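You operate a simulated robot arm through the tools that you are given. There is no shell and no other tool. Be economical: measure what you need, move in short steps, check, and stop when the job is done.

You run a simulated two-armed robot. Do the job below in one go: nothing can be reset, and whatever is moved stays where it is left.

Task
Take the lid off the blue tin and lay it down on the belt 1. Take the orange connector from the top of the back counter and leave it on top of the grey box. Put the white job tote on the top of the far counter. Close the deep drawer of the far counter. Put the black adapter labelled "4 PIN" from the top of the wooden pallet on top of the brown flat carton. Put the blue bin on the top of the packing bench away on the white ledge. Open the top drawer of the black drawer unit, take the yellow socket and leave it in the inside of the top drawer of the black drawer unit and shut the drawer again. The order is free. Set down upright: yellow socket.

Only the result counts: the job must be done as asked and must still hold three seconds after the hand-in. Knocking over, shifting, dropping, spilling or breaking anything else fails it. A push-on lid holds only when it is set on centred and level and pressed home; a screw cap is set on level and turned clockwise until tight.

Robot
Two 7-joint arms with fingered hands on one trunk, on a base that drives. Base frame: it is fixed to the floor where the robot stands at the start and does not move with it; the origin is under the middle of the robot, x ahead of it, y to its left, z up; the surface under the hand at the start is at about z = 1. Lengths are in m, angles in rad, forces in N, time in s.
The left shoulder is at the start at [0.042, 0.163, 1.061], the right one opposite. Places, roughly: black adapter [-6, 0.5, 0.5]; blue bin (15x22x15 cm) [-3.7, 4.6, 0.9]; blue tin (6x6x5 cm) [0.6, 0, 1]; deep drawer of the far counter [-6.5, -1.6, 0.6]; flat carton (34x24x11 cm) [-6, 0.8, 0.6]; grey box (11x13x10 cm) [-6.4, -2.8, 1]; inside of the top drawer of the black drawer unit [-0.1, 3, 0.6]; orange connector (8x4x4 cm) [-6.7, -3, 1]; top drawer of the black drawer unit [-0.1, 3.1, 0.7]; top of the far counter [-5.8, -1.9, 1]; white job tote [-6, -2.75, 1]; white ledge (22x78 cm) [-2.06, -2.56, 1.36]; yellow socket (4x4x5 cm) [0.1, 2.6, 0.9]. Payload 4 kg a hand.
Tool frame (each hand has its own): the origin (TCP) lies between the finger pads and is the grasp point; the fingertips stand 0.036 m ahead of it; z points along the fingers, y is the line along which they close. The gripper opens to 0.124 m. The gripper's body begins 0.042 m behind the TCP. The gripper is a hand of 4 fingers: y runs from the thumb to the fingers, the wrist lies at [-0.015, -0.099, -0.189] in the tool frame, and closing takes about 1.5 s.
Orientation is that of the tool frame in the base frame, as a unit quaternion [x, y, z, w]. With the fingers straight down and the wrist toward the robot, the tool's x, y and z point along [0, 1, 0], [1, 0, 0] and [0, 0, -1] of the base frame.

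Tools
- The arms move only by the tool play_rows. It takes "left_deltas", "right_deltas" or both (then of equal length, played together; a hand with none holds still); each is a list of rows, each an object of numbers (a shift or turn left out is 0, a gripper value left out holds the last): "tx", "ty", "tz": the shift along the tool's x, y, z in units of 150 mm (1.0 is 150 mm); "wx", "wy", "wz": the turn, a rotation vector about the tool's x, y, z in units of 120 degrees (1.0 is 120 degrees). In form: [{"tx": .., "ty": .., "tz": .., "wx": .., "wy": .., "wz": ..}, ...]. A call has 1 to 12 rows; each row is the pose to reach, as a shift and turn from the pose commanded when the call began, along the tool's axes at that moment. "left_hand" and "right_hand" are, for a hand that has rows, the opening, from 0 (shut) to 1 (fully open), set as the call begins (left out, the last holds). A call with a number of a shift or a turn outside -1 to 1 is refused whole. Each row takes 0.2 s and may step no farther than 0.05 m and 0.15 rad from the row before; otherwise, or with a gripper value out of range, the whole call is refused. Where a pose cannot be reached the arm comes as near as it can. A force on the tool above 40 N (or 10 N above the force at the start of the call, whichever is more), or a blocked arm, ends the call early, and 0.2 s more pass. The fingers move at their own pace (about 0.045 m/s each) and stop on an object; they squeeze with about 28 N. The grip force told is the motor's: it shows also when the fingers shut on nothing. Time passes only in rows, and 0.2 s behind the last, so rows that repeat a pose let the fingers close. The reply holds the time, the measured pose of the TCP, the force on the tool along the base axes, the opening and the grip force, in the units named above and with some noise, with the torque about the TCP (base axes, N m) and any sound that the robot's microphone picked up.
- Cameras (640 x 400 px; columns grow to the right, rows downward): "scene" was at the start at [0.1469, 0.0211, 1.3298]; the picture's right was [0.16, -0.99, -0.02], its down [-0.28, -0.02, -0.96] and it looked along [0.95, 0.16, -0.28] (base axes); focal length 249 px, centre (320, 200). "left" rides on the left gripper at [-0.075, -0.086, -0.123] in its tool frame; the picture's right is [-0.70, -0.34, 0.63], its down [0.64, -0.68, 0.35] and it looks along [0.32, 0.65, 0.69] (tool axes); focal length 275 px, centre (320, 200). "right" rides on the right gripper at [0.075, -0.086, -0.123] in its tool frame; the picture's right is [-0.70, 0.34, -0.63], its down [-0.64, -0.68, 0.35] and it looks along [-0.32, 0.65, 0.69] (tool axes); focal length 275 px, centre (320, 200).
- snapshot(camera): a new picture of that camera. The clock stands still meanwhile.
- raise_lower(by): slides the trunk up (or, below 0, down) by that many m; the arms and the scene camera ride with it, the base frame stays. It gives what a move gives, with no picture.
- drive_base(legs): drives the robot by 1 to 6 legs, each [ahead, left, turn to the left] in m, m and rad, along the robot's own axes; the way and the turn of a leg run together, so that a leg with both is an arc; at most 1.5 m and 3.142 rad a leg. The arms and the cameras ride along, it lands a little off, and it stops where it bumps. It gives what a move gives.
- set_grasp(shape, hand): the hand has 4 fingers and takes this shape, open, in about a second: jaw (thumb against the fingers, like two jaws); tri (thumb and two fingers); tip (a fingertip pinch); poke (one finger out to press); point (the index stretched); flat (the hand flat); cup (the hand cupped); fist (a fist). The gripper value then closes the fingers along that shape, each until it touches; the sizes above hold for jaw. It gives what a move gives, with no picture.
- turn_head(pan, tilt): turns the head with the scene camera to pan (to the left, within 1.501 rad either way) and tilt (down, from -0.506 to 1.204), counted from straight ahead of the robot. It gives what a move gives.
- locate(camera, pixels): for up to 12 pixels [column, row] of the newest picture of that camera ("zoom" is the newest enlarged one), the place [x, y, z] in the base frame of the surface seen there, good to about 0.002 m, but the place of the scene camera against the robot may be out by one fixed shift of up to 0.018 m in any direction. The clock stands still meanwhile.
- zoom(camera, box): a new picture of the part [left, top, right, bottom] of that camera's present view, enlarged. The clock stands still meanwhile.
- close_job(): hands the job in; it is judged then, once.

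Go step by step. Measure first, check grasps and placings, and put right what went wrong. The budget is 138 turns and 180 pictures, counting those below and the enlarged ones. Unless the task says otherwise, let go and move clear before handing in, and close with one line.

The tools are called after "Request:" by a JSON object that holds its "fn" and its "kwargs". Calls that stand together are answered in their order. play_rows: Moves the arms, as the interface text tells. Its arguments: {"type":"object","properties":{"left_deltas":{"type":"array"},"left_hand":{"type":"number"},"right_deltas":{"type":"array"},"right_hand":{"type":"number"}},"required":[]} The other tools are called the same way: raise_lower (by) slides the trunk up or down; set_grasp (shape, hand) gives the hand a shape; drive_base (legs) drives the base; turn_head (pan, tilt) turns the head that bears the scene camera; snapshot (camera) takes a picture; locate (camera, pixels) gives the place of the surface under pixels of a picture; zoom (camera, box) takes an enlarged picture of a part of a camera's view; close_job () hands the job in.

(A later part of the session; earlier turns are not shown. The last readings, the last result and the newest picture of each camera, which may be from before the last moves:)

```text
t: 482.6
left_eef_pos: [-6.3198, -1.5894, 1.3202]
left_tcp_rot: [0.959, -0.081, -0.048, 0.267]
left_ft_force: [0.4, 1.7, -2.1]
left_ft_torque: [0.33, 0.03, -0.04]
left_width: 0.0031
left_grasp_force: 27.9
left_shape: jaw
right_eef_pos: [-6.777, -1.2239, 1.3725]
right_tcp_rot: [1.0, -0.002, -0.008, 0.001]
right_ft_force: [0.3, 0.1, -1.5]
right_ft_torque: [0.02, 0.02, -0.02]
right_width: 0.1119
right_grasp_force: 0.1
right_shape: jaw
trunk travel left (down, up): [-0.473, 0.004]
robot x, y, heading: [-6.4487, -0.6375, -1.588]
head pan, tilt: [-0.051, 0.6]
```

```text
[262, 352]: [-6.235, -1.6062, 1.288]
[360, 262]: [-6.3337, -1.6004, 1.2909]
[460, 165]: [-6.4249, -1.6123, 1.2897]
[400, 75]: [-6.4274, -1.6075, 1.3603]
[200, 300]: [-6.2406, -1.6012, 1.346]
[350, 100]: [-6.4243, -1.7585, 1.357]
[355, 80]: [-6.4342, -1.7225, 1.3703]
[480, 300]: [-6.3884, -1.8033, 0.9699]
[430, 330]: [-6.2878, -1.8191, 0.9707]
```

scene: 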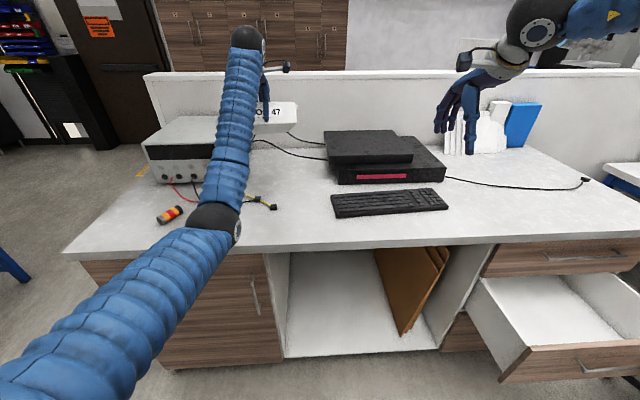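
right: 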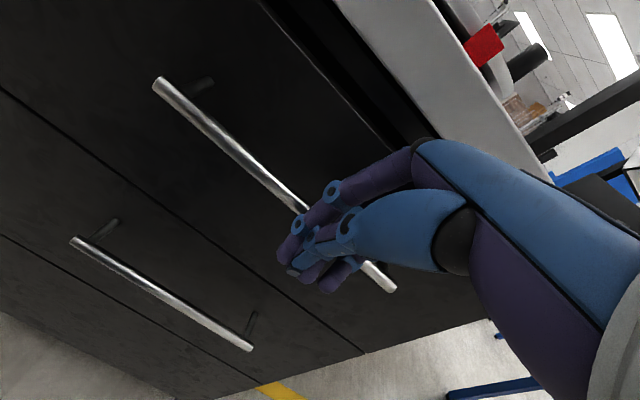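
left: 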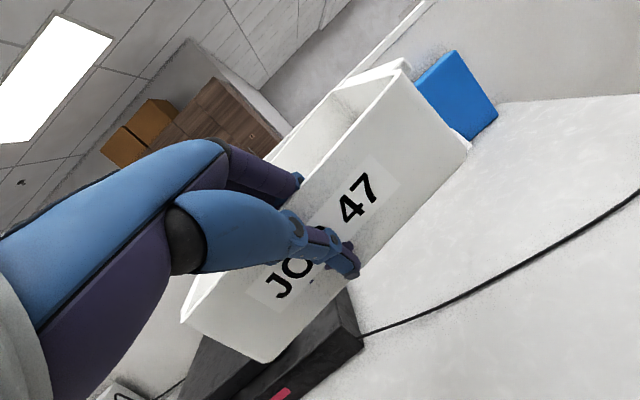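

Tote is level (bottom ≈1.287). Back up 2.5 cm to clear the cable, then lower by trunk 0.29.

Request:
{"fn": "drive_base", "kwargs": {"legs": [[-0.025, 0, 0]]}}

Request:
{"fn": "raise_lower", "kwargs": {"by": -0.29}}

Request:
{"fn": "snapshot", "kwargs": {"camera": "left"}}

Request:
{"fn": "locate", "kwargs": {"camera": "left", "pixels": [[262, 352], [360, 262], [460, 165], [350, 100], [400, 300], [480, 230], [420, 290]]}}

```text
t: 483.4
left_eef_pos: [-6.3193, -1.5701, 1.3171]
left_tcp_rot: [0.96, -0.079, -0.048, 0.264]
left_ft_force: [0.1, -0.5, -2.6]
left_ft_torque: [0.34, 0.01, 0.01]
left_width: 0.003
left_grasp_force: 27.8
left_shape: jaw
right_eef_pos: [-6.777, -1.2057, 1.3715]
right_tcp_rot: [1.0, -0.003, -0.008, 0.0]
right_ft_force: [0.0, -0.6, 0.1]
right_ft_torque: [0.04, 0.0, -0.01]
right_width: 0.1119
right_grasp_force: 0.1
right_shape: jaw
trunk travel left (down, up): [-0.473, 0.004]
robot x, y, heading: [-6.4451, -0.6125, -1.584]
head pan, tilt: [-0.051, 0.6]
```

```text
t: 486.4
left_eef_pos: [-6.318, -1.567, 1.0328]
left_tcp_rot: [0.959, -0.08, -0.048, 0.267]
left_ft_force: [-0.1, 0.0, -1.9]
left_ft_torque: [0.3, 0.0, 0.0]
left_width: 0.0029
left_grasp_force: 28.0
left_shape: jaw
right_eef_pos: [-6.7764, -1.2016, 1.0834]
right_tcp_rot: [1.0, -0.002, -0.008, 0.001]
right_ft_force: [0.2, -0.9, 0.1]
right_ft_torque: [-0.03, 0.0, 0.03]
right_width: 0.1119
right_grasp_force: 0.1
right_shape: jaw
trunk travel left (down, up): [-0.183, 0.294]
robot x, y, heading: [-6.4464, -0.6149, -1.58]
head pan, tilt: [-0.051, 0.6]
```

```text
19 pictures are left
```

left: 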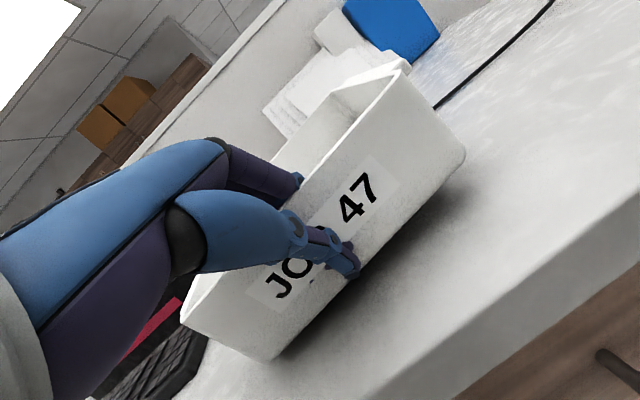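

```text
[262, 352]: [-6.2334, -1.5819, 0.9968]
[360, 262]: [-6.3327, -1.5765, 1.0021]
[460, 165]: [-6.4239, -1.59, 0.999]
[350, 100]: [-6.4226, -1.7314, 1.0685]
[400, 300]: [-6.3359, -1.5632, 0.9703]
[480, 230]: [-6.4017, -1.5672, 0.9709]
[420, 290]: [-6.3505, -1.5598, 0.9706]
```

Lower the last 2.5 cm, then release and lift vertically.

Request:
{"fn": "raise_lower", "kwargs": {"by": -0.022}}

Request:
{"fn": "raise_lower", "kwargs": {"by": -0.006}}

Request:
{"fn": "play_rows", "kwargs": {"left_deltas": [{}, {}, {}, {}, {}, {}], "left_hand": 0.6}}

Request:
{"fn": "raise_lower", "kwargs": {"by": 0.2}}

Request:
{"fn": "snapshot", "kwargs": {"camera": "left"}}

```text
t: 487.0
left_eef_pos: [-6.3206, -1.5645, 1.0125]
left_tcp_rot: [0.959, -0.081, -0.049, 0.267]
left_ft_force: [-0.9, 2.6, 14.2]
left_ft_torque: [0.01, 0.01, -0.07]
left_width: 0.0023
left_grasp_force: 28.4
left_shape: jaw
right_eef_pos: [-6.778, -1.2005, 1.0616]
right_tcp_rot: [1.0, -0.003, -0.007, 0.003]
right_ft_force: [-0.3, -0.4, -0.2]
right_ft_torque: [0.0, 0.01, -0.02]
right_width: 0.1118
right_grasp_force: 0.0
right_shape: jaw
trunk travel left (down, up): [-0.161, 0.316]
robot x, y, heading: [-6.4458, -0.6161, -1.578]
head pan, tilt: [-0.051, 0.6]
```

```text
t: 487.6
left_eef_pos: [-6.3188, -1.5638, 1.0082]
left_tcp_rot: [0.958, -0.08, -0.048, 0.27]
left_ft_force: [2.0, 2.6, 34.7]
left_ft_torque: [-0.4, 0.12, -0.03]
left_width: 0.0018
left_grasp_force: 28.7
left_shape: jaw
right_eef_pos: [-6.7776, -1.1979, 1.057]
right_tcp_rot: [1.0, -0.003, -0.007, 0.003]
right_ft_force: [0.8, -0.6, -0.5]
right_ft_torque: [0.01, 0.0, 0.0]
right_width: 0.112
right_grasp_force: 0.0
right_shape: jaw
trunk travel left (down, up): [-0.155, 0.322]
robot x, y, heading: [-6.4468, -0.6151, -1.581]
head pan, tilt: [-0.051, 0.6]
```

```text
t: 489.0
left_eef_pos: [-6.3194, -1.563, 1.0073]
left_tcp_rot: [0.959, -0.081, -0.048, 0.268]
left_ft_force: [1.6, -6.0, 41.1]
left_ft_torque: [-0.68, 0.36, 0.09]
left_width: 0.0455
left_grasp_force: 0.0
left_shape: jaw
right_eef_pos: [-6.7772, -1.1986, 1.057]
right_tcp_rot: [1.0, -0.002, -0.008, 0.003]
right_ft_force: [-0.2, 0.1, -0.3]
right_ft_torque: [0.01, 0.02, 0.03]
right_width: 0.1119
right_grasp_force: 0.1
right_shape: jaw
trunk travel left (down, up): [-0.155, 0.322]
robot x, y, heading: [-6.4453, -0.617, -1.583]
head pan, tilt: [-0.051, 0.6]
```

```text
t: 491.1
left_eef_pos: [-6.3189, -1.5668, 1.2017]
left_tcp_rot: [0.959, -0.081, -0.049, 0.266]
left_ft_force: [0.3, 0.0, -0.7]
left_ft_torque: [0.03, 0.02, 0.0]
left_width: 0.0742
left_grasp_force: 0.1
left_shape: jaw
right_eef_pos: [-6.7776, -1.2016, 1.253]
right_tcp_rot: [1.0, -0.003, -0.008, 0.001]
right_ft_force: [-0.5, -0.2, 0.2]
right_ft_torque: [0.02, -0.02, 0.05]
right_width: 0.1115
right_grasp_force: 0.0
right_shape: jaw
trunk travel left (down, up): [-0.355, 0.122]
robot x, y, heading: [-6.4487, -0.6147, -1.581]
head pan, tilt: [-0.051, 0.6]
```

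```text
18 pictures are left
```

left: 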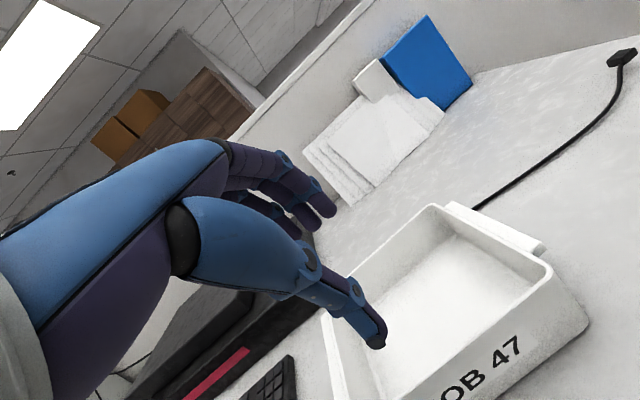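

The tote stands on the counter. Next the drawer: undo the left tilt and lift it, back off a bit, then bring the right hand (closed) low in front of the drawer.

Request:
{"fn": "play_rows", "kwargs": {"left_deltas": [{"wx": 0.053, "wy": 0.011, "wz": -0.024, "tz": -0.2}, {"wx": 0.107, "wy": 0.022, "wz": -0.048, "tz": -0.4}, {"wx": 0.16, "wy": 0.033, "wz": -0.071, "tz": -0.6}, {"wx": 0.214, "wy": 0.044, "wz": -0.095, "tz": -0.8}, {"wx": 0.267, "wy": 0.055, "wz": -0.119, "tz": -1}]}}

Request:
{"fn": "play_rows", "kwargs": {"left_deltas": [{"tz": -0.25}, {"tz": -0.5}, {"tz": -0.75}, {"tz": -1}, {"tz": -1}, {"tz": -1}], "right_deltas": [{}, {}, {}, {}, {}, {}], "right_hand": 0}}

Request:
{"fn": "drive_base", "kwargs": {"legs": [[-0.12, 0.16, 0]]}}

Request:
{"fn": "raise_lower", "kwargs": {"by": -0.25}}

Request:
{"fn": "play_rows", "kwargs": {"right_deltas": [{"tz": 0.25}, {"tz": 0.5}, {"tz": 0.75}, {"tz": 1}]}}

Request:
{"fn": "play_rows", "kwargs": {"right_deltas": [{"tz": 0.25}, {"tz": 0.5}, {"tz": 0.75}, {"tz": 1}]}}

Request:
{"fn": "snapshot", "kwargs": {"camera": "scene"}}

```text
t: 492.4
left_eef_pos: [-6.2972, -1.489, 1.3317]
left_tcp_rot: [0.999, 0.045, -0.002, -0.012]
left_ft_force: [0.0, 0.1, -1.5]
left_ft_torque: [0.01, 0.0, 0.0]
left_width: 0.0741
left_grasp_force: 0.2
left_shape: jaw
right_eef_pos: [-6.7761, -1.1989, 1.258]
right_tcp_rot: [1.0, -0.003, -0.009, 0.003]
right_ft_force: [0.1, 0.3, 0.1]
right_ft_torque: [-0.07, -0.01, -0.01]
right_width: 0.1119
right_grasp_force: 0.0
right_shape: jaw
trunk travel left (down, up): [-0.355, 0.122]
robot x, y, heading: [-6.4456, -0.6118, -1.585]
head pan, tilt: [-0.051, 0.6]
```

```text
t: 493.8
left_eef_pos: [-6.3002, -1.4931, 1.4788]
left_tcp_rot: [0.999, 0.044, -0.003, -0.012]
left_ft_force: [-0.5, 0.3, 1.0]
left_ft_torque: [-0.02, -0.04, 0.0]
left_width: 0.0743
left_grasp_force: 0.0
left_shape: jaw
right_eef_pos: [-6.7783, -1.2021, 1.2546]
right_tcp_rot: [1.0, -0.003, -0.007, 0.001]
right_ft_force: [-0.4, 0.4, 1.1]
right_ft_torque: [-0.02, -0.01, 0.02]
right_width: 0.0003
right_grasp_force: 0.1
right_shape: jaw
trunk travel left (down, up): [-0.355, 0.122]
robot x, y, heading: [-6.4489, -0.6124, -1.583]
head pan, tilt: [-0.051, 0.6]
```

```text
t: 495.4
left_eef_pos: [-6.1355, -1.3756, 1.4784]
left_tcp_rot: [0.999, 0.042, -0.002, -0.011]
left_ft_force: [-0.6, 0.5, -0.2]
left_ft_torque: [0.01, 0.01, -0.02]
left_width: 0.0743
left_grasp_force: 0.1
left_shape: jaw
right_eef_pos: [-6.6124, -1.0814, 1.2557]
right_tcp_rot: [1.0, -0.004, -0.008, 0.002]
right_ft_force: [0.0, -0.1, -0.7]
right_ft_torque: [-0.02, 0.02, 0.01]
right_width: 0.0
right_grasp_force: 28.0
right_shape: jaw
trunk travel left (down, up): [-0.355, 0.122]
robot x, y, heading: [-6.2847, -0.495, -1.58]
head pan, tilt: [-0.051, 0.6]
```

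```text
t: 497.9
left_eef_pos: [-6.1371, -1.3746, 1.2307]
left_tcp_rot: [0.999, 0.042, -0.002, -0.012]
left_ft_force: [-0.8, 0.2, 1.0]
left_ft_torque: [-0.04, 0.04, -0.01]
left_width: 0.0743
left_grasp_force: 0.0
left_shape: jaw
right_eef_pos: [-6.6135, -1.0815, 1.0063]
right_tcp_rot: [1.0, -0.004, -0.008, 0.003]
right_ft_force: [0.1, 0.3, -0.7]
right_ft_torque: [-0.04, 0.0, 0.03]
right_width: 0.0
right_grasp_force: 28.2
right_shape: jaw
trunk travel left (down, up): [-0.105, 0.372]
robot x, y, heading: [-6.2828, -0.4919, -1.584]
head pan, tilt: [-0.051, 0.6]
```

```text
t: 498.9
left_eef_pos: [-6.1373, -1.3762, 1.228]
left_tcp_rot: [0.999, 0.041, -0.002, -0.012]
left_ft_force: [0.4, 0.5, 0.9]
left_ft_torque: [0.01, 0.02, 0.02]
left_width: 0.0743
left_grasp_force: 0.1
left_shape: jaw
right_eef_pos: [-6.6174, -1.0826, 0.8527]
right_tcp_rot: [1.0, -0.004, -0.008, 0.002]
right_ft_force: [-0.3, -0.3, -0.2]
right_ft_torque: [-0.01, 0.01, -0.02]
right_width: 0.0
right_grasp_force: 28.2
right_shape: jaw
trunk travel left (down, up): [-0.105, 0.372]
robot x, y, heading: [-6.2817, -0.4955, -1.586]
head pan, tilt: [-0.051, 0.6]
```

```text
t: 499.9
left_eef_pos: [-6.1383, -1.3767, 1.2268]
left_tcp_rot: [0.999, 0.041, -0.002, -0.012]
left_ft_force: [0.0, -0.1, 0.2]
left_ft_torque: [0.02, 0.0, 0.01]
left_width: 0.0744
left_grasp_force: 0.1
left_shape: jaw
right_eef_pos: [-6.6181, -1.0822, 0.7035]
right_tcp_rot: [1.0, -0.005, -0.007, 0.001]
right_ft_force: [0.4, -0.5, -0.1]
right_ft_torque: [0.04, -0.01, 0.0]
right_width: 0.0
right_grasp_force: 28.6
right_shape: jaw
trunk travel left (down, up): [-0.105, 0.372]
robot x, y, heading: [-6.2829, -0.4937, -1.582]
head pan, tilt: [-0.051, 0.6]
```

```text
17 pictures are left
```

scene: 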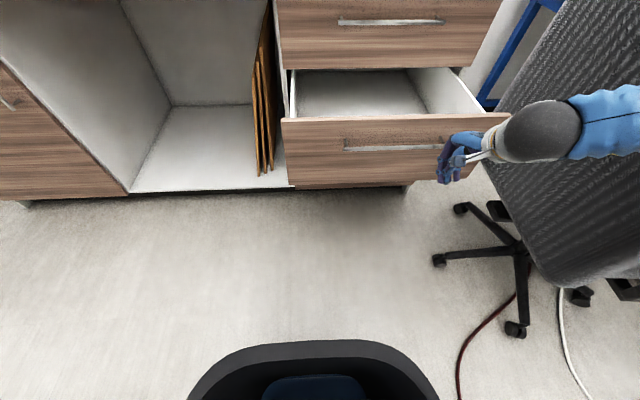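

The hand is in front of the drawer; the chair is near on the right, so I'll keep right clear. Pitch the hand forward so fingertips lead.

Request:
{"fn": "play_rows", "kwargs": {"right_deltas": [{"wx": -0.07, "tz": 0.08, "tx": 0.06}, {"wx": -0.14, "tz": 0.16, "tx": 0.12}, {"wx": -0.21, "tz": 0.24, "tx": 0.18}, {"wx": -0.28, "tz": 0.3, "tx": 0.24}, {"wx": -0.35, "tz": 0.3, "tx": 0.3}]}}

Request:
{"fn": "drive_base", "kwargs": {"legs": [[0.2, 0, 0]]}}

Request:
{"fn": "snapshot", "kwargs": {"camera": "right"}}

Request:
{"fn": "locate", "kwargs": {"camera": "right", "pixels": [[100, 200], [200, 150], [200, 250], [250, 100], [150, 300], [60, 100], [300, 60]]}}

```text
t: 501.1
left_eef_pos: [-6.1333, -1.3722, 1.2304]
left_tcp_rot: [0.999, 0.042, -0.003, -0.011]
left_ft_force: [0.4, -0.7, -0.1]
left_ft_torque: [0.01, 0.03, -0.02]
left_width: 0.0743
left_grasp_force: 0.1
left_shape: jaw
right_eef_pos: [-6.5882, -1.0957, 0.7031]
right_tcp_rot: [0.979, 0.003, -0.005, 0.202]
right_ft_force: [0.7, -0.5, -0.6]
right_ft_torque: [-0.01, 0.01, -0.01]
right_width: 0.0
right_grasp_force: 27.6
right_shape: jaw
right hand out of reach, approached as far as the arm can: row 3, 4, 5
trunk travel left (down, up): [-0.105, 0.372]
robot x, y, heading: [-6.2823, -0.4959, -1.585]
head pan, tilt: [-0.051, 0.6]
```

```text
t: 501.9
left_eef_pos: [-6.1344, -1.3786, 1.2297]
left_tcp_rot: [0.999, 0.04, -0.004, -0.01]
left_ft_force: [0.3, 0.4, 0.6]
left_ft_torque: [-0.01, -0.01, 0.03]
left_width: 0.0743
left_grasp_force: 0.1
left_shape: jaw
right_eef_pos: [-6.5885, -1.0942, 0.6996]
right_tcp_rot: [0.98, 0.002, -0.003, 0.198]
right_ft_force: [-0.4, -1.2, -0.7]
right_ft_torque: [-0.02, -0.02, -0.02]
right_width: 0.0002
right_grasp_force: 28.5
right_shape: jaw
trunk travel left (down, up): [-0.105, 0.372]
robot x, y, heading: [-6.2806, -0.5013, -1.591]
head pan, tilt: [-0.051, 0.6]
stopped in leg 1: the robot was blocked; the commanded pose is now the measured one
```

```text
16 pictures are left
```

right: 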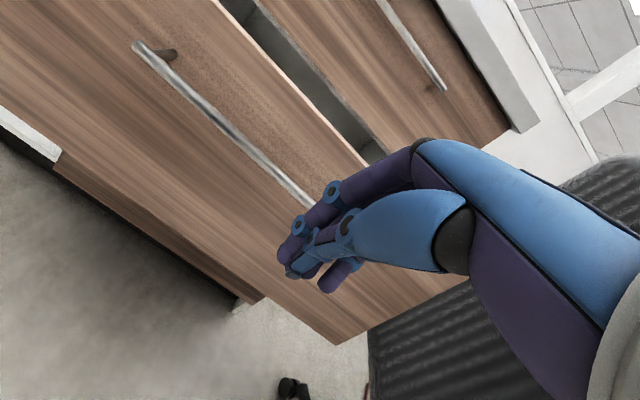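

```text
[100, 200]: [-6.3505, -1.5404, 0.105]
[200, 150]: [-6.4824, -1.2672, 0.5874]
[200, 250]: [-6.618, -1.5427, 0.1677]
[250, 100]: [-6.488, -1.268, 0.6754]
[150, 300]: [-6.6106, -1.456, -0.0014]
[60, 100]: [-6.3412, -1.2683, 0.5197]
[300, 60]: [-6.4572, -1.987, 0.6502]
```

Forward motion was blocked, likely the right elbow against the chair. Shift left 0.15 and push again.

Request:
{"fn": "drive_base", "kwargs": {"legs": [[0, 0.14, 0.015], [0.2, 0, 0]]}}

Request:
{"fn": "snapshot", "kwargs": {"camera": "scene"}}

```text
t: 504.2
left_eef_pos: [-6.0403, -1.4973, 1.2288]
left_tcp_rot: [1.0, 0.014, -0.005, -0.012]
left_ft_force: [0.5, -0.6, 0.5]
left_ft_torque: [-0.02, -0.04, 0.04]
left_width: 0.0744
left_grasp_force: 0.1
left_shape: jaw
right_eef_pos: [-6.4782, -1.1861, 0.7017]
right_tcp_rot: [0.98, -0.024, -0.01, 0.198]
right_ft_force: [0.4, 0.1, 0.5]
right_ft_torque: [-0.01, 0.0, 0.01]
right_width: 0.0003
right_grasp_force: 27.2
right_shape: jaw
trunk travel left (down, up): [-0.105, 0.372]
robot x, y, heading: [-6.1407, -0.6126, -1.644]
head pan, tilt: [-0.051, 0.6]
stopped in leg 2: the robot was blocked; the commanded pose is now the measured one
```

```text
15 pictures are left
5 turns are left
```

scene: 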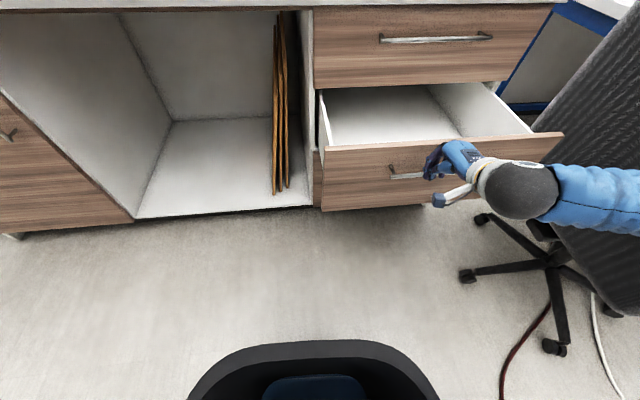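

Only 5 turns remain, so I'll chain: shift left slightly, push the drawer shut with the arm, retreat, raise, turn around to the pallet and take pictures.

Request:
{"fn": "drive_base", "kwargs": {"legs": [[-0.03, 0.06, 0.07]]}}

Request:
{"fn": "play_rows", "kwargs": {"right_deltas": [{"ty": 0.25, "tz": 0.1}, {"ty": 0.5, "tz": 0.21}, {"ty": 0.75, "tz": 0.31}, {"ty": 0.95, "tz": 0.4}]}}

Request:
{"fn": "play_rows", "kwargs": {"right_deltas": [{"ty": 0.25, "tz": 0.1, "wx": -0.035}, {"ty": 0.5, "tz": 0.21, "wx": -0.07}, {"ty": 0.75, "tz": 0.31, "wx": -0.105}, {"ty": 0.95, "tz": 0.4, "wx": -0.14}]}}

Request:
{"fn": "play_rows", "kwargs": {"right_deltas": [{"ty": 0.12, "tz": 0.1}, {"ty": 0.24, "tz": 0.2}, {"ty": 0.36, "tz": 0.3}, {"ty": 0.48, "tz": 0.4}, {"ty": 0.6, "tz": 0.5}]}}

Request:
{"fn": "snapshot", "kwargs": {"camera": "right"}}

Request:
{"fn": "locate", "kwargs": {"camera": "right", "pixels": [[100, 150], [200, 150], [250, 100], [150, 100], [60, 100], [300, 60], [350, 100], [300, 150]]}}

Request:
{"fn": "play_rows", "kwargs": {"right_deltas": [{"ty": -0.2, "tz": -0.2}, {"ty": -0.4, "tz": -0.4}, {"ty": -0.6, "tz": -0.55}, {"ty": -0.8, "tz": -0.7}]}}

Request:
{"fn": "drive_base", "kwargs": {"legs": [[-0.08, 0.1, 0]]}}

Request:
{"fn": "raise_lower", "kwargs": {"by": 0.35}}

Request:
{"fn": "drive_base", "kwargs": {"legs": [[0, 0, 1.05], [0, 0, 1.05], [0, 0, 1.04]]}}

Request:
{"fn": "turn_head", "kwargs": {"pan": 0.0, "tilt": 0.75}}

Request:
{"fn": "snapshot", "kwargs": {"camera": "scene"}}

Request:
{"fn": "zoom", "kwargs": {"camera": "scene", "box": [160, 60, 480, 260]}}

Request:
{"fn": "locate", "kwargs": {"camera": "scene", "pixels": [[200, 100], [320, 100], [440, 100], [200, 160], [320, 160], [440, 160], [200, 220], [320, 220], [440, 220], [260, 130], [380, 130], [320, 60]]}}

Request:
{"fn": "snapshot", "kwargs": {"camera": "left"}}

```text
t: 505.2
left_eef_pos: [-5.9181, -1.4652, 1.2253]
left_tcp_rot: [0.999, 0.051, -0.004, -0.013]
left_ft_force: [1.2, 1.0, -0.6]
left_ft_torque: [-0.02, 0.05, 0.0]
left_width: 0.0745
left_grasp_force: 0.1
left_shape: jaw
right_eef_pos: [-6.3751, -1.1866, 0.697]
right_tcp_rot: [0.981, 0.014, 0.0, 0.195]
right_ft_force: [0.2, -0.7, 0.3]
right_ft_torque: [0.02, 0.04, -0.02]
right_width: 0.0
right_grasp_force: 28.6
right_shape: jaw
trunk travel left (down, up): [-0.105, 0.372]
robot x, y, heading: [-6.082, -0.5872, -1.562]
head pan, tilt: [-0.051, 0.6]
```

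```text
t: 506.2
left_eef_pos: [-5.9207, -1.4665, 1.2259]
left_tcp_rot: [0.999, 0.05, -0.001, -0.014]
left_ft_force: [-0.7, 0.4, -0.8]
left_ft_torque: [0.0, 0.0, -0.02]
left_width: 0.0746
left_grasp_force: 0.1
left_shape: jaw
right_eef_pos: [-6.3726, -1.3409, 0.6951]
right_tcp_rot: [0.981, 0.013, 0.001, 0.196]
right_ft_force: [0.1, 1.3, -0.1]
right_ft_torque: [0.03, 0.01, 0.01]
right_width: 0.0
right_grasp_force: 27.8
right_shape: jaw
trunk travel left (down, up): [-0.105, 0.372]
robot x, y, heading: [-6.0821, -0.585, -1.569]
head pan, tilt: [-0.051, 0.6]
```

```text
t: 507.2
left_eef_pos: [-5.9196, -1.4629, 1.2278]
left_tcp_rot: [0.999, 0.051, -0.003, -0.012]
left_ft_force: [1.0, 0.3, 0.8]
left_ft_torque: [-0.06, -0.01, 0.0]
left_width: 0.0744
left_grasp_force: 0.0
left_shape: jaw
right_eef_pos: [-6.3729, -1.4816, 0.744]
right_tcp_rot: [0.959, 0.014, 0.001, 0.283]
right_ft_force: [0.3, -0.1, 0.2]
right_ft_torque: [0.0, 0.01, 0.02]
right_width: 0.0001
right_grasp_force: 27.6
right_shape: jaw
right hand out of reach, approached as far as the arm can: row 2, 3, 4
trunk travel left (down, up): [-0.105, 0.372]
robot x, y, heading: [-6.0807, -0.5867, -1.568]
head pan, tilt: [-0.051, 0.6]
```

```text
t: 507.6
left_eef_pos: [-5.9204, -1.4641, 1.2252]
left_tcp_rot: [0.999, 0.052, -0.002, -0.015]
left_ft_force: [-0.4, -1.1, 0.0]
left_ft_torque: [0.01, -0.03, 0.0]
left_width: 0.0744
left_grasp_force: 0.1
left_shape: jaw
right_eef_pos: [-6.3688, -1.5055, 0.7414]
right_tcp_rot: [0.959, 0.017, 0.004, 0.282]
right_ft_force: [1.3, 29.5, 7.4]
right_ft_torque: [-1.03, 0.1, -0.18]
right_width: 0.0
right_grasp_force: 28.1
right_shape: jaw
trunk travel left (down, up): [-0.105, 0.372]
robot x, y, heading: [-6.0811, -0.5857, -1.563]
head pan, tilt: [-0.051, 0.6]
stopped in row 2 (right hand): the force on the tool passed its limit at 59 N (the readings are from after the stop); the commanded pose is now the measured one
```

```text
14 pictures are left
```

right: 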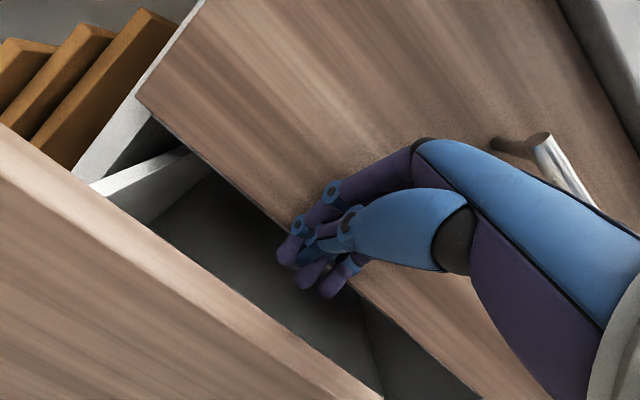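

```text
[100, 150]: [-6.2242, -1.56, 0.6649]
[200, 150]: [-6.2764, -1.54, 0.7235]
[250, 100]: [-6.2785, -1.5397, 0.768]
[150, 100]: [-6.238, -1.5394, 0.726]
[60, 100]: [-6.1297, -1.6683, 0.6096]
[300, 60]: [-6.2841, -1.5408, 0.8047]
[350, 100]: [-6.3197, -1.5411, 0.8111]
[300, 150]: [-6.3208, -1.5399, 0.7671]
```

```text
t: 508.6
left_eef_pos: [-5.9187, -1.4649, 1.2266]
left_tcp_rot: [0.999, 0.052, -0.002, -0.014]
left_ft_force: [0.9, -0.4, 0.9]
left_ft_torque: [0.0, 0.01, -0.02]
left_width: 0.0746
left_grasp_force: 0.0
left_shape: jaw
right_eef_pos: [-6.3772, -1.3499, 0.7637]
right_tcp_rot: [0.96, 0.016, 0.003, 0.279]
right_ft_force: [-0.5, -0.8, 0.4]
right_ft_torque: [-0.01, 0.0, 0.0]
right_width: 0.0
right_grasp_force: 27.6
right_shape: jaw
trunk travel left (down, up): [-0.105, 0.372]
robot x, y, heading: [-6.078, -0.5875, -1.562]
head pan, tilt: [-0.051, 0.6]
```

```text
t: 509.9
left_eef_pos: [-5.8169, -1.3834, 1.2257]
left_tcp_rot: [0.998, 0.054, -0.003, -0.014]
left_ft_force: [0.9, -0.1, 0.6]
left_ft_torque: [-0.01, 0.07, -0.01]
left_width: 0.0744
left_grasp_force: 0.0
left_shape: jaw
right_eef_pos: [-6.2756, -1.2712, 0.7643]
right_tcp_rot: [0.96, 0.018, 0.002, 0.279]
right_ft_force: [-0.5, 0.8, 0.6]
right_ft_torque: [0.04, 0.02, -0.01]
right_width: 0.0004
right_grasp_force: 28.4
right_shape: jaw
trunk travel left (down, up): [-0.105, 0.372]
robot x, y, heading: [-5.9792, -0.5048, -1.562]
head pan, tilt: [-0.051, 0.6]
```

```text
t: 513.3
left_eef_pos: [-5.8182, -1.3849, 1.5746]
left_tcp_rot: [0.998, 0.053, -0.001, -0.014]
left_ft_force: [0.6, 0.4, -1.0]
left_ft_torque: [-0.03, -0.02, 0.0]
left_width: 0.0743
left_grasp_force: 0.1
left_shape: jaw
right_eef_pos: [-6.276, -1.2418, 1.3055]
right_tcp_rot: [0.921, 0.018, 0.003, 0.388]
right_ft_force: [-1.6, 0.5, -0.8]
right_ft_torque: [0.01, -0.01, 0.0]
right_width: 0.0
right_grasp_force: 27.8
right_shape: jaw
trunk travel left (down, up): [-0.455, 0.022]
robot x, y, heading: [-5.9808, -0.5045, -1.564]
head pan, tilt: [-0.051, 0.6]
```

```text
t: 521.6
left_eef_pos: [-6.1075, 0.3765, 1.5749]
left_tcp_rot: [-0.031, 0.999, -0.014, 0.001]
left_ft_force: [-0.1, 0.4, 1.3]
left_ft_torque: [0.02, -0.03, 0.02]
left_width: 0.0747
left_grasp_force: 0.0
left_shape: jaw
right_eef_pos: [-5.6555, 0.2154, 1.3046]
right_tcp_rot: [0.002, 0.922, 0.388, 0.007]
right_ft_force: [-0.9, -0.2, 0.6]
right_ft_torque: [0.0, 0.0, -0.01]
right_width: 0.0
right_grasp_force: 27.9
right_shape: jaw
trunk travel left (down, up): [-0.455, 0.022]
robot x, y, heading: [-5.984, -0.5102, 1.532]
head pan, tilt: [-0.051, 0.6]
```

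```text
t: 522.3
left_eef_pos: [-6.1066, 0.3774, 1.5755]
left_tcp_rot: [-0.03, 0.999, -0.013, 0.002]
left_ft_force: [-0.8, 0.4, 0.5]
left_ft_torque: [0.02, 0.01, -0.01]
left_width: 0.0744
left_grasp_force: 0.0
left_shape: jaw
right_eef_pos: [-5.6572, 0.2151, 1.3037]
right_tcp_rot: [0.002, 0.922, 0.387, 0.006]
right_ft_force: [-0.4, -0.9, -0.3]
right_ft_torque: [0.0, 0.0, -0.02]
right_width: 0.0
right_grasp_force: 28.0
right_shape: jaw
trunk travel left (down, up): [-0.455, 0.022]
robot x, y, heading: [-5.9862, -0.5074, 1.542]
head pan, tilt: [0.0, 0.75]
```

```text
13 pictures are left
```

scene: 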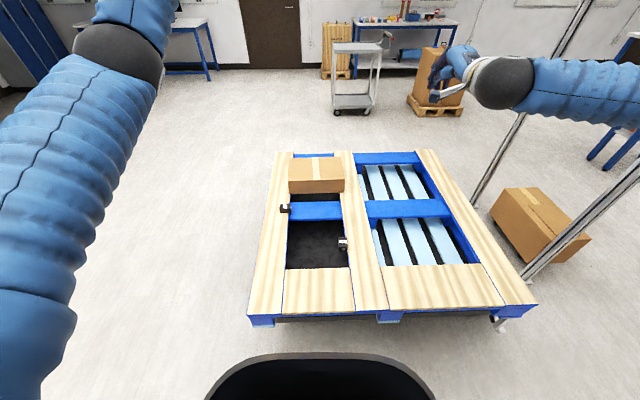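

```text
2.00 times, centred on (320, 160) of scene
```

zoom: 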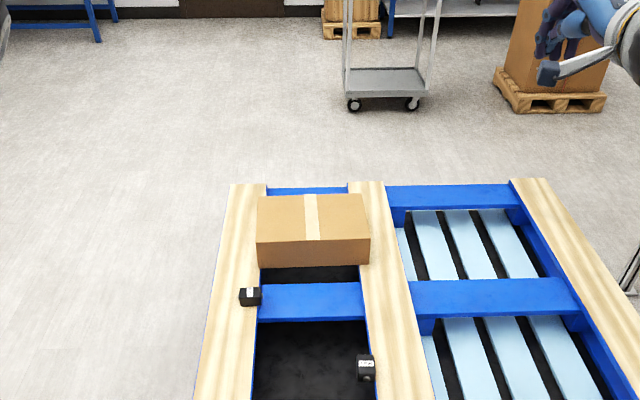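

```text
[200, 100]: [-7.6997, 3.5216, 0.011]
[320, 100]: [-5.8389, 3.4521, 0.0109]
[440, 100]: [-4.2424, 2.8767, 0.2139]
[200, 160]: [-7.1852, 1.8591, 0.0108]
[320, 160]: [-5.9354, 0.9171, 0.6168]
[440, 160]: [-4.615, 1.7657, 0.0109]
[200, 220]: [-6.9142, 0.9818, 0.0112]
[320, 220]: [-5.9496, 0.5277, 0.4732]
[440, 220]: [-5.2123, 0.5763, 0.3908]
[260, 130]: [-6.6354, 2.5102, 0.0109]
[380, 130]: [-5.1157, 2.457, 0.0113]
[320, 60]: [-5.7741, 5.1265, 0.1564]
```

```text
11 pictures are left
4 turns are left
```

left: 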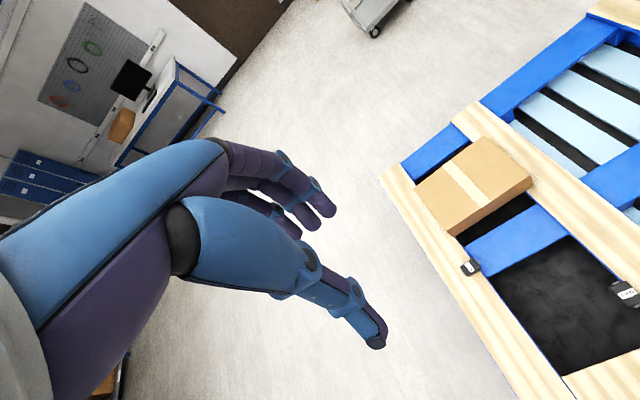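

The push slipped over the deep drawer's edge, so it must be redone. First: read the two adapters' labels at (470,268)/(625,292), measure them and the carton, then move to the pallet's west side where all is in reach.

Request:
{"fn": "zoom", "kwargs": {"camera": "left", "box": [600, 270, 640, 310]}}

Request:
{"fn": "zoom", "kwargs": {"camera": "scene", "box": [270, 195, 360, 255]}}

Request:
{"fn": "locate", "kwargs": {"camera": "left", "pixels": [[464, 268], [472, 264], [470, 272], [618, 290], [626, 287], [628, 296], [632, 303], [480, 145], [525, 180], [420, 190], [470, 185], [455, 228]]}}

Request:
{"fn": "drive_base", "kwargs": {"legs": [[0.1, 0, 0.03], [0, 0.8, 0], [1.1, 0, 0], [0, 0, -0.8], [0, 0, -0.77], [0.1, 0, 0]]}}

Request:
{"fn": "raise_lower", "kwargs": {"by": -0.35}}

Request:
{"fn": "snapshot", "kwargs": {"camera": "left"}}

Request:
{"fn": "turn_head", "kwargs": {"pan": -0.1, "tilt": 0.9}}

Request:
{"fn": "snapshot", "kwargs": {"camera": "scene"}}

```text
10.00 times, centred on (620, 290) of left
```

zoom: 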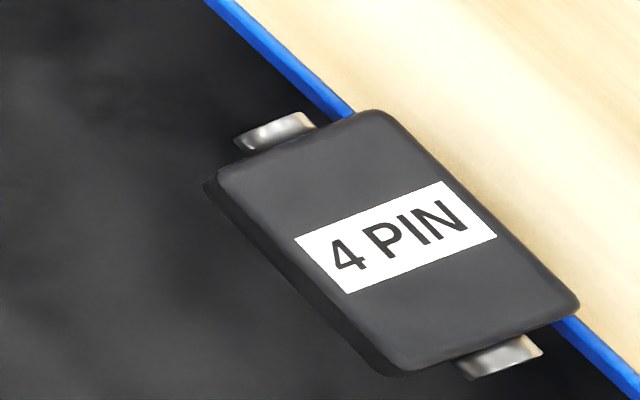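

```text
6.67 times, centred on (315, 225) of scene
```

zoom: 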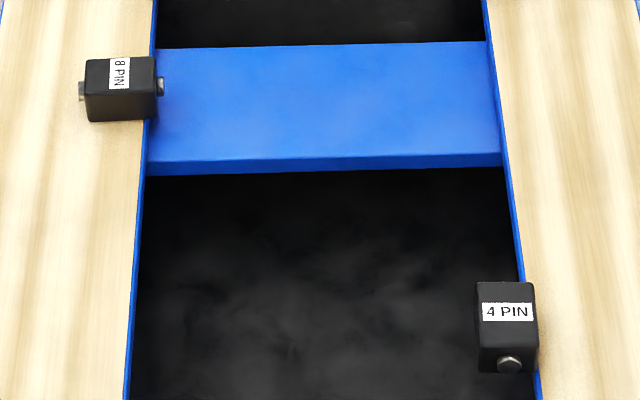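

```text
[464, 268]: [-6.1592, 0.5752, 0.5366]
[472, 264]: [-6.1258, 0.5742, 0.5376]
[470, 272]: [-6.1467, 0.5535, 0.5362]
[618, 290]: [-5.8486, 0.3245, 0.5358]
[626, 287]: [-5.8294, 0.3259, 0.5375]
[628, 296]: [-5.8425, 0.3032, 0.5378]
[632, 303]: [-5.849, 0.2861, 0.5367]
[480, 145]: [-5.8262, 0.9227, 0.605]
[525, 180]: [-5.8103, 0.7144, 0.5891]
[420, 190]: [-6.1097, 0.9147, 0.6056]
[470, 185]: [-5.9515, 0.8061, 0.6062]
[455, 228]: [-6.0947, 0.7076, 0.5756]
```

```text
t: 537.5
left_eef_pos: [-5.8165, 0.8475, 1.5743]
left_tcp_rot: [0.672, 0.74, -0.011, -0.01]
left_ft_force: [0.0, -0.3, 0.2]
left_ft_torque: [0.01, -0.01, -0.03]
left_width: 0.0745
left_grasp_force: 0.0
left_shape: jaw
right_eef_pos: [-5.9609, 0.3919, 1.3051]
right_tcp_rot: [0.643, 0.661, 0.274, 0.273]
right_ft_force: [0.6, -0.6, 0.0]
right_ft_torque: [0.03, 0.03, -0.01]
right_width: 0.0001
right_grasp_force: 28.2
right_shape: jaw
trunk travel left (down, up): [-0.455, 0.022]
robot x, y, heading: [-6.699, 0.6953, -0.002]
head pan, tilt: [0.0, 0.75]
```

```text
t: 540.9
left_eef_pos: [-5.8167, 0.8489, 1.2267]
left_tcp_rot: [0.671, 0.741, -0.01, -0.008]
left_ft_force: [-1.0, 0.1, 0.6]
left_ft_torque: [-0.01, -0.05, 0.01]
left_width: 0.0745
left_grasp_force: 0.0
left_shape: jaw
right_eef_pos: [-5.9646, 0.392, 0.9565]
right_tcp_rot: [0.641, 0.662, 0.275, 0.274]
right_ft_force: [0.1, 0.4, 0.4]
right_ft_torque: [0.02, 0.01, 0.02]
right_width: 0.0
right_grasp_force: 28.0
right_shape: jaw
trunk travel left (down, up): [-0.105, 0.372]
robot x, y, heading: [-6.6961, 0.6918, -0.001]
head pan, tilt: [0.0, 0.75]
```

```text
8 pictures are left
```

left: 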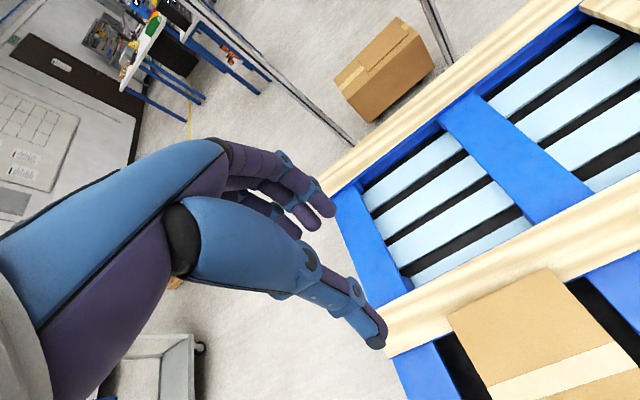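

```text
t: 541.6
left_eef_pos: [-5.8161, 0.8484, 1.2247]
left_tcp_rot: [0.672, 0.741, -0.011, -0.009]
left_ft_force: [0.3, 0.5, -0.3]
left_ft_torque: [-0.01, -0.01, -0.05]
left_width: 0.0744
left_grasp_force: 0.0
left_shape: jaw
right_eef_pos: [-5.9631, 0.3917, 0.9547]
right_tcp_rot: [0.642, 0.661, 0.274, 0.275]
right_ft_force: [0.2, 0.1, 0.1]
right_ft_torque: [-0.01, 0.0, 0.02]
right_width: 0.0
right_grasp_force: 28.3
right_shape: jaw
trunk travel left (down, up): [-0.105, 0.372]
robot x, y, heading: [-6.6983, 0.695, -0.006]
head pan, tilt: [-0.099, 0.901]
```

```text
7 pictures are left
3 turns are left
```

scene: 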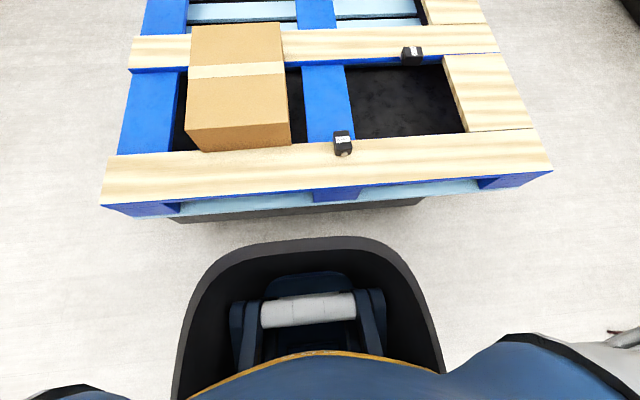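

The target is the nearer adapter "4 PIN", centre ≈(−5.841,0.306), top 0.537; carton top 0.606. Straighten and open the right hand, put it above the adapter and measure.

Request:
{"fn": "play_rows", "kwargs": {"right_deltas": [{"wx": 0.063}, {"wx": 0.127}, {"wx": 0.19}, {"wx": 0.254}, {"wx": 0.317}, {"wx": 0.38}, {"wx": 0.38}], "right_hand": 0.8}}

Request:
{"fn": "raise_lower", "kwargs": {"by": -0.1}}

Request:
{"fn": "play_rows", "kwargs": {"right_deltas": [{"tx": -0.14, "ty": 0.2}, {"tx": -0.29, "ty": 0.41}, {"tx": -0.43, "ty": 0.61}, {"tx": -0.573, "ty": 0.813}, {"tx": -0.573, "ty": 0.813, "tz": 0.3}, {"tx": -0.573, "ty": 0.813, "tz": 0.6}, {"tx": -0.573, "ty": 0.813, "tz": 0.6}]}}

Request:
{"fn": "snapshot", "kwargs": {"camera": "right"}}

Request:
{"fn": "locate", "kwargs": {"camera": "right", "pixels": [[200, 250], [220, 270], [240, 250], [200, 290], [180, 300], [220, 300], [240, 290], [260, 280], [160, 280], [250, 310], [210, 320], [180, 270]]}}

```text
t: 543.2
left_eef_pos: [-5.8173, 0.8491, 1.2254]
left_tcp_rot: [0.672, 0.74, -0.011, -0.009]
left_ft_force: [-0.2, 0.3, -0.6]
left_ft_torque: [0.04, 0.05, -0.01]
left_width: 0.0746
left_grasp_force: 0.1
left_shape: jaw
right_eef_pos: [-5.9642, 0.3911, 0.9558]
right_tcp_rot: [0.698, 0.717, -0.004, 0.003]
right_ft_force: [0.2, 0.0, 0.5]
right_ft_torque: [0.0, 0.01, -0.02]
right_width: 0.0993
right_grasp_force: 0.1
right_shape: jaw
trunk travel left (down, up): [-0.105, 0.372]
robot x, y, heading: [-6.6954, 0.6935, 0.001]
head pan, tilt: [-0.099, 0.901]
```

```text
t: 544.5
left_eef_pos: [-5.8187, 0.8486, 1.1283]
left_tcp_rot: [0.672, 0.74, -0.01, -0.008]
left_ft_force: [-0.1, -0.5, 0.6]
left_ft_torque: [0.02, 0.0, 0.0]
left_width: 0.0745
left_grasp_force: 0.1
left_shape: jaw
right_eef_pos: [-5.9656, 0.3924, 0.8582]
right_tcp_rot: [0.698, 0.716, -0.003, 0.005]
right_ft_force: [-1.0, 0.9, 0.7]
right_ft_torque: [-0.02, -0.02, 0.01]
right_width: 0.0994
right_grasp_force: 0.0
right_shape: jaw
trunk travel left (down, up): [-0.005, 0.472]
robot x, y, heading: [-6.6981, 0.6957, -0.0]
head pan, tilt: [-0.099, 0.901]
```

```text
t: 546.1
left_eef_pos: [-5.8174, 0.8479, 1.1261]
left_tcp_rot: [0.672, 0.74, -0.011, -0.009]
left_ft_force: [-0.5, -1.0, -0.2]
left_ft_torque: [0.0, -0.01, -0.01]
left_width: 0.0744
left_grasp_force: 0.1
left_shape: jaw
right_eef_pos: [-5.8376, 0.3058, 0.7673]
right_tcp_rot: [0.698, 0.716, -0.003, 0.004]
right_ft_force: [-0.6, -0.1, -0.2]
right_ft_torque: [0.02, 0.02, -0.02]
right_width: 0.099
right_grasp_force: 0.1
right_shape: jaw
trunk travel left (down, up): [-0.005, 0.472]
robot x, y, heading: [-6.7001, 0.6963, -0.006]
head pan, tilt: [-0.099, 0.901]
```

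```text
6 pictures are left
```

right: 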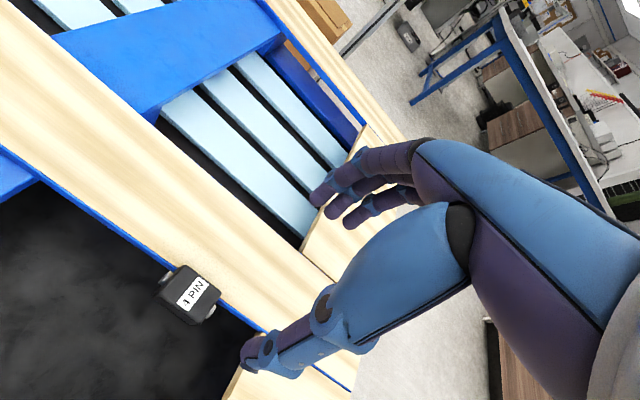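

```text
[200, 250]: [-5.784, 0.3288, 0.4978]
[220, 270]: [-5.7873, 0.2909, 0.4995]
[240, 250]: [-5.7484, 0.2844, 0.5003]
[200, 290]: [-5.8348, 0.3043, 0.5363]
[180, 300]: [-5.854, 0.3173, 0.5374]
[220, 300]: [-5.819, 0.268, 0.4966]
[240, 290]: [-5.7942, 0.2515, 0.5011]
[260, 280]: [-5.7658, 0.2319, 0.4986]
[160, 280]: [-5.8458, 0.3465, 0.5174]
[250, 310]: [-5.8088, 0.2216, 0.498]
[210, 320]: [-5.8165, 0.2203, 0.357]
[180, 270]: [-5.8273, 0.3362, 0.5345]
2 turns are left
```

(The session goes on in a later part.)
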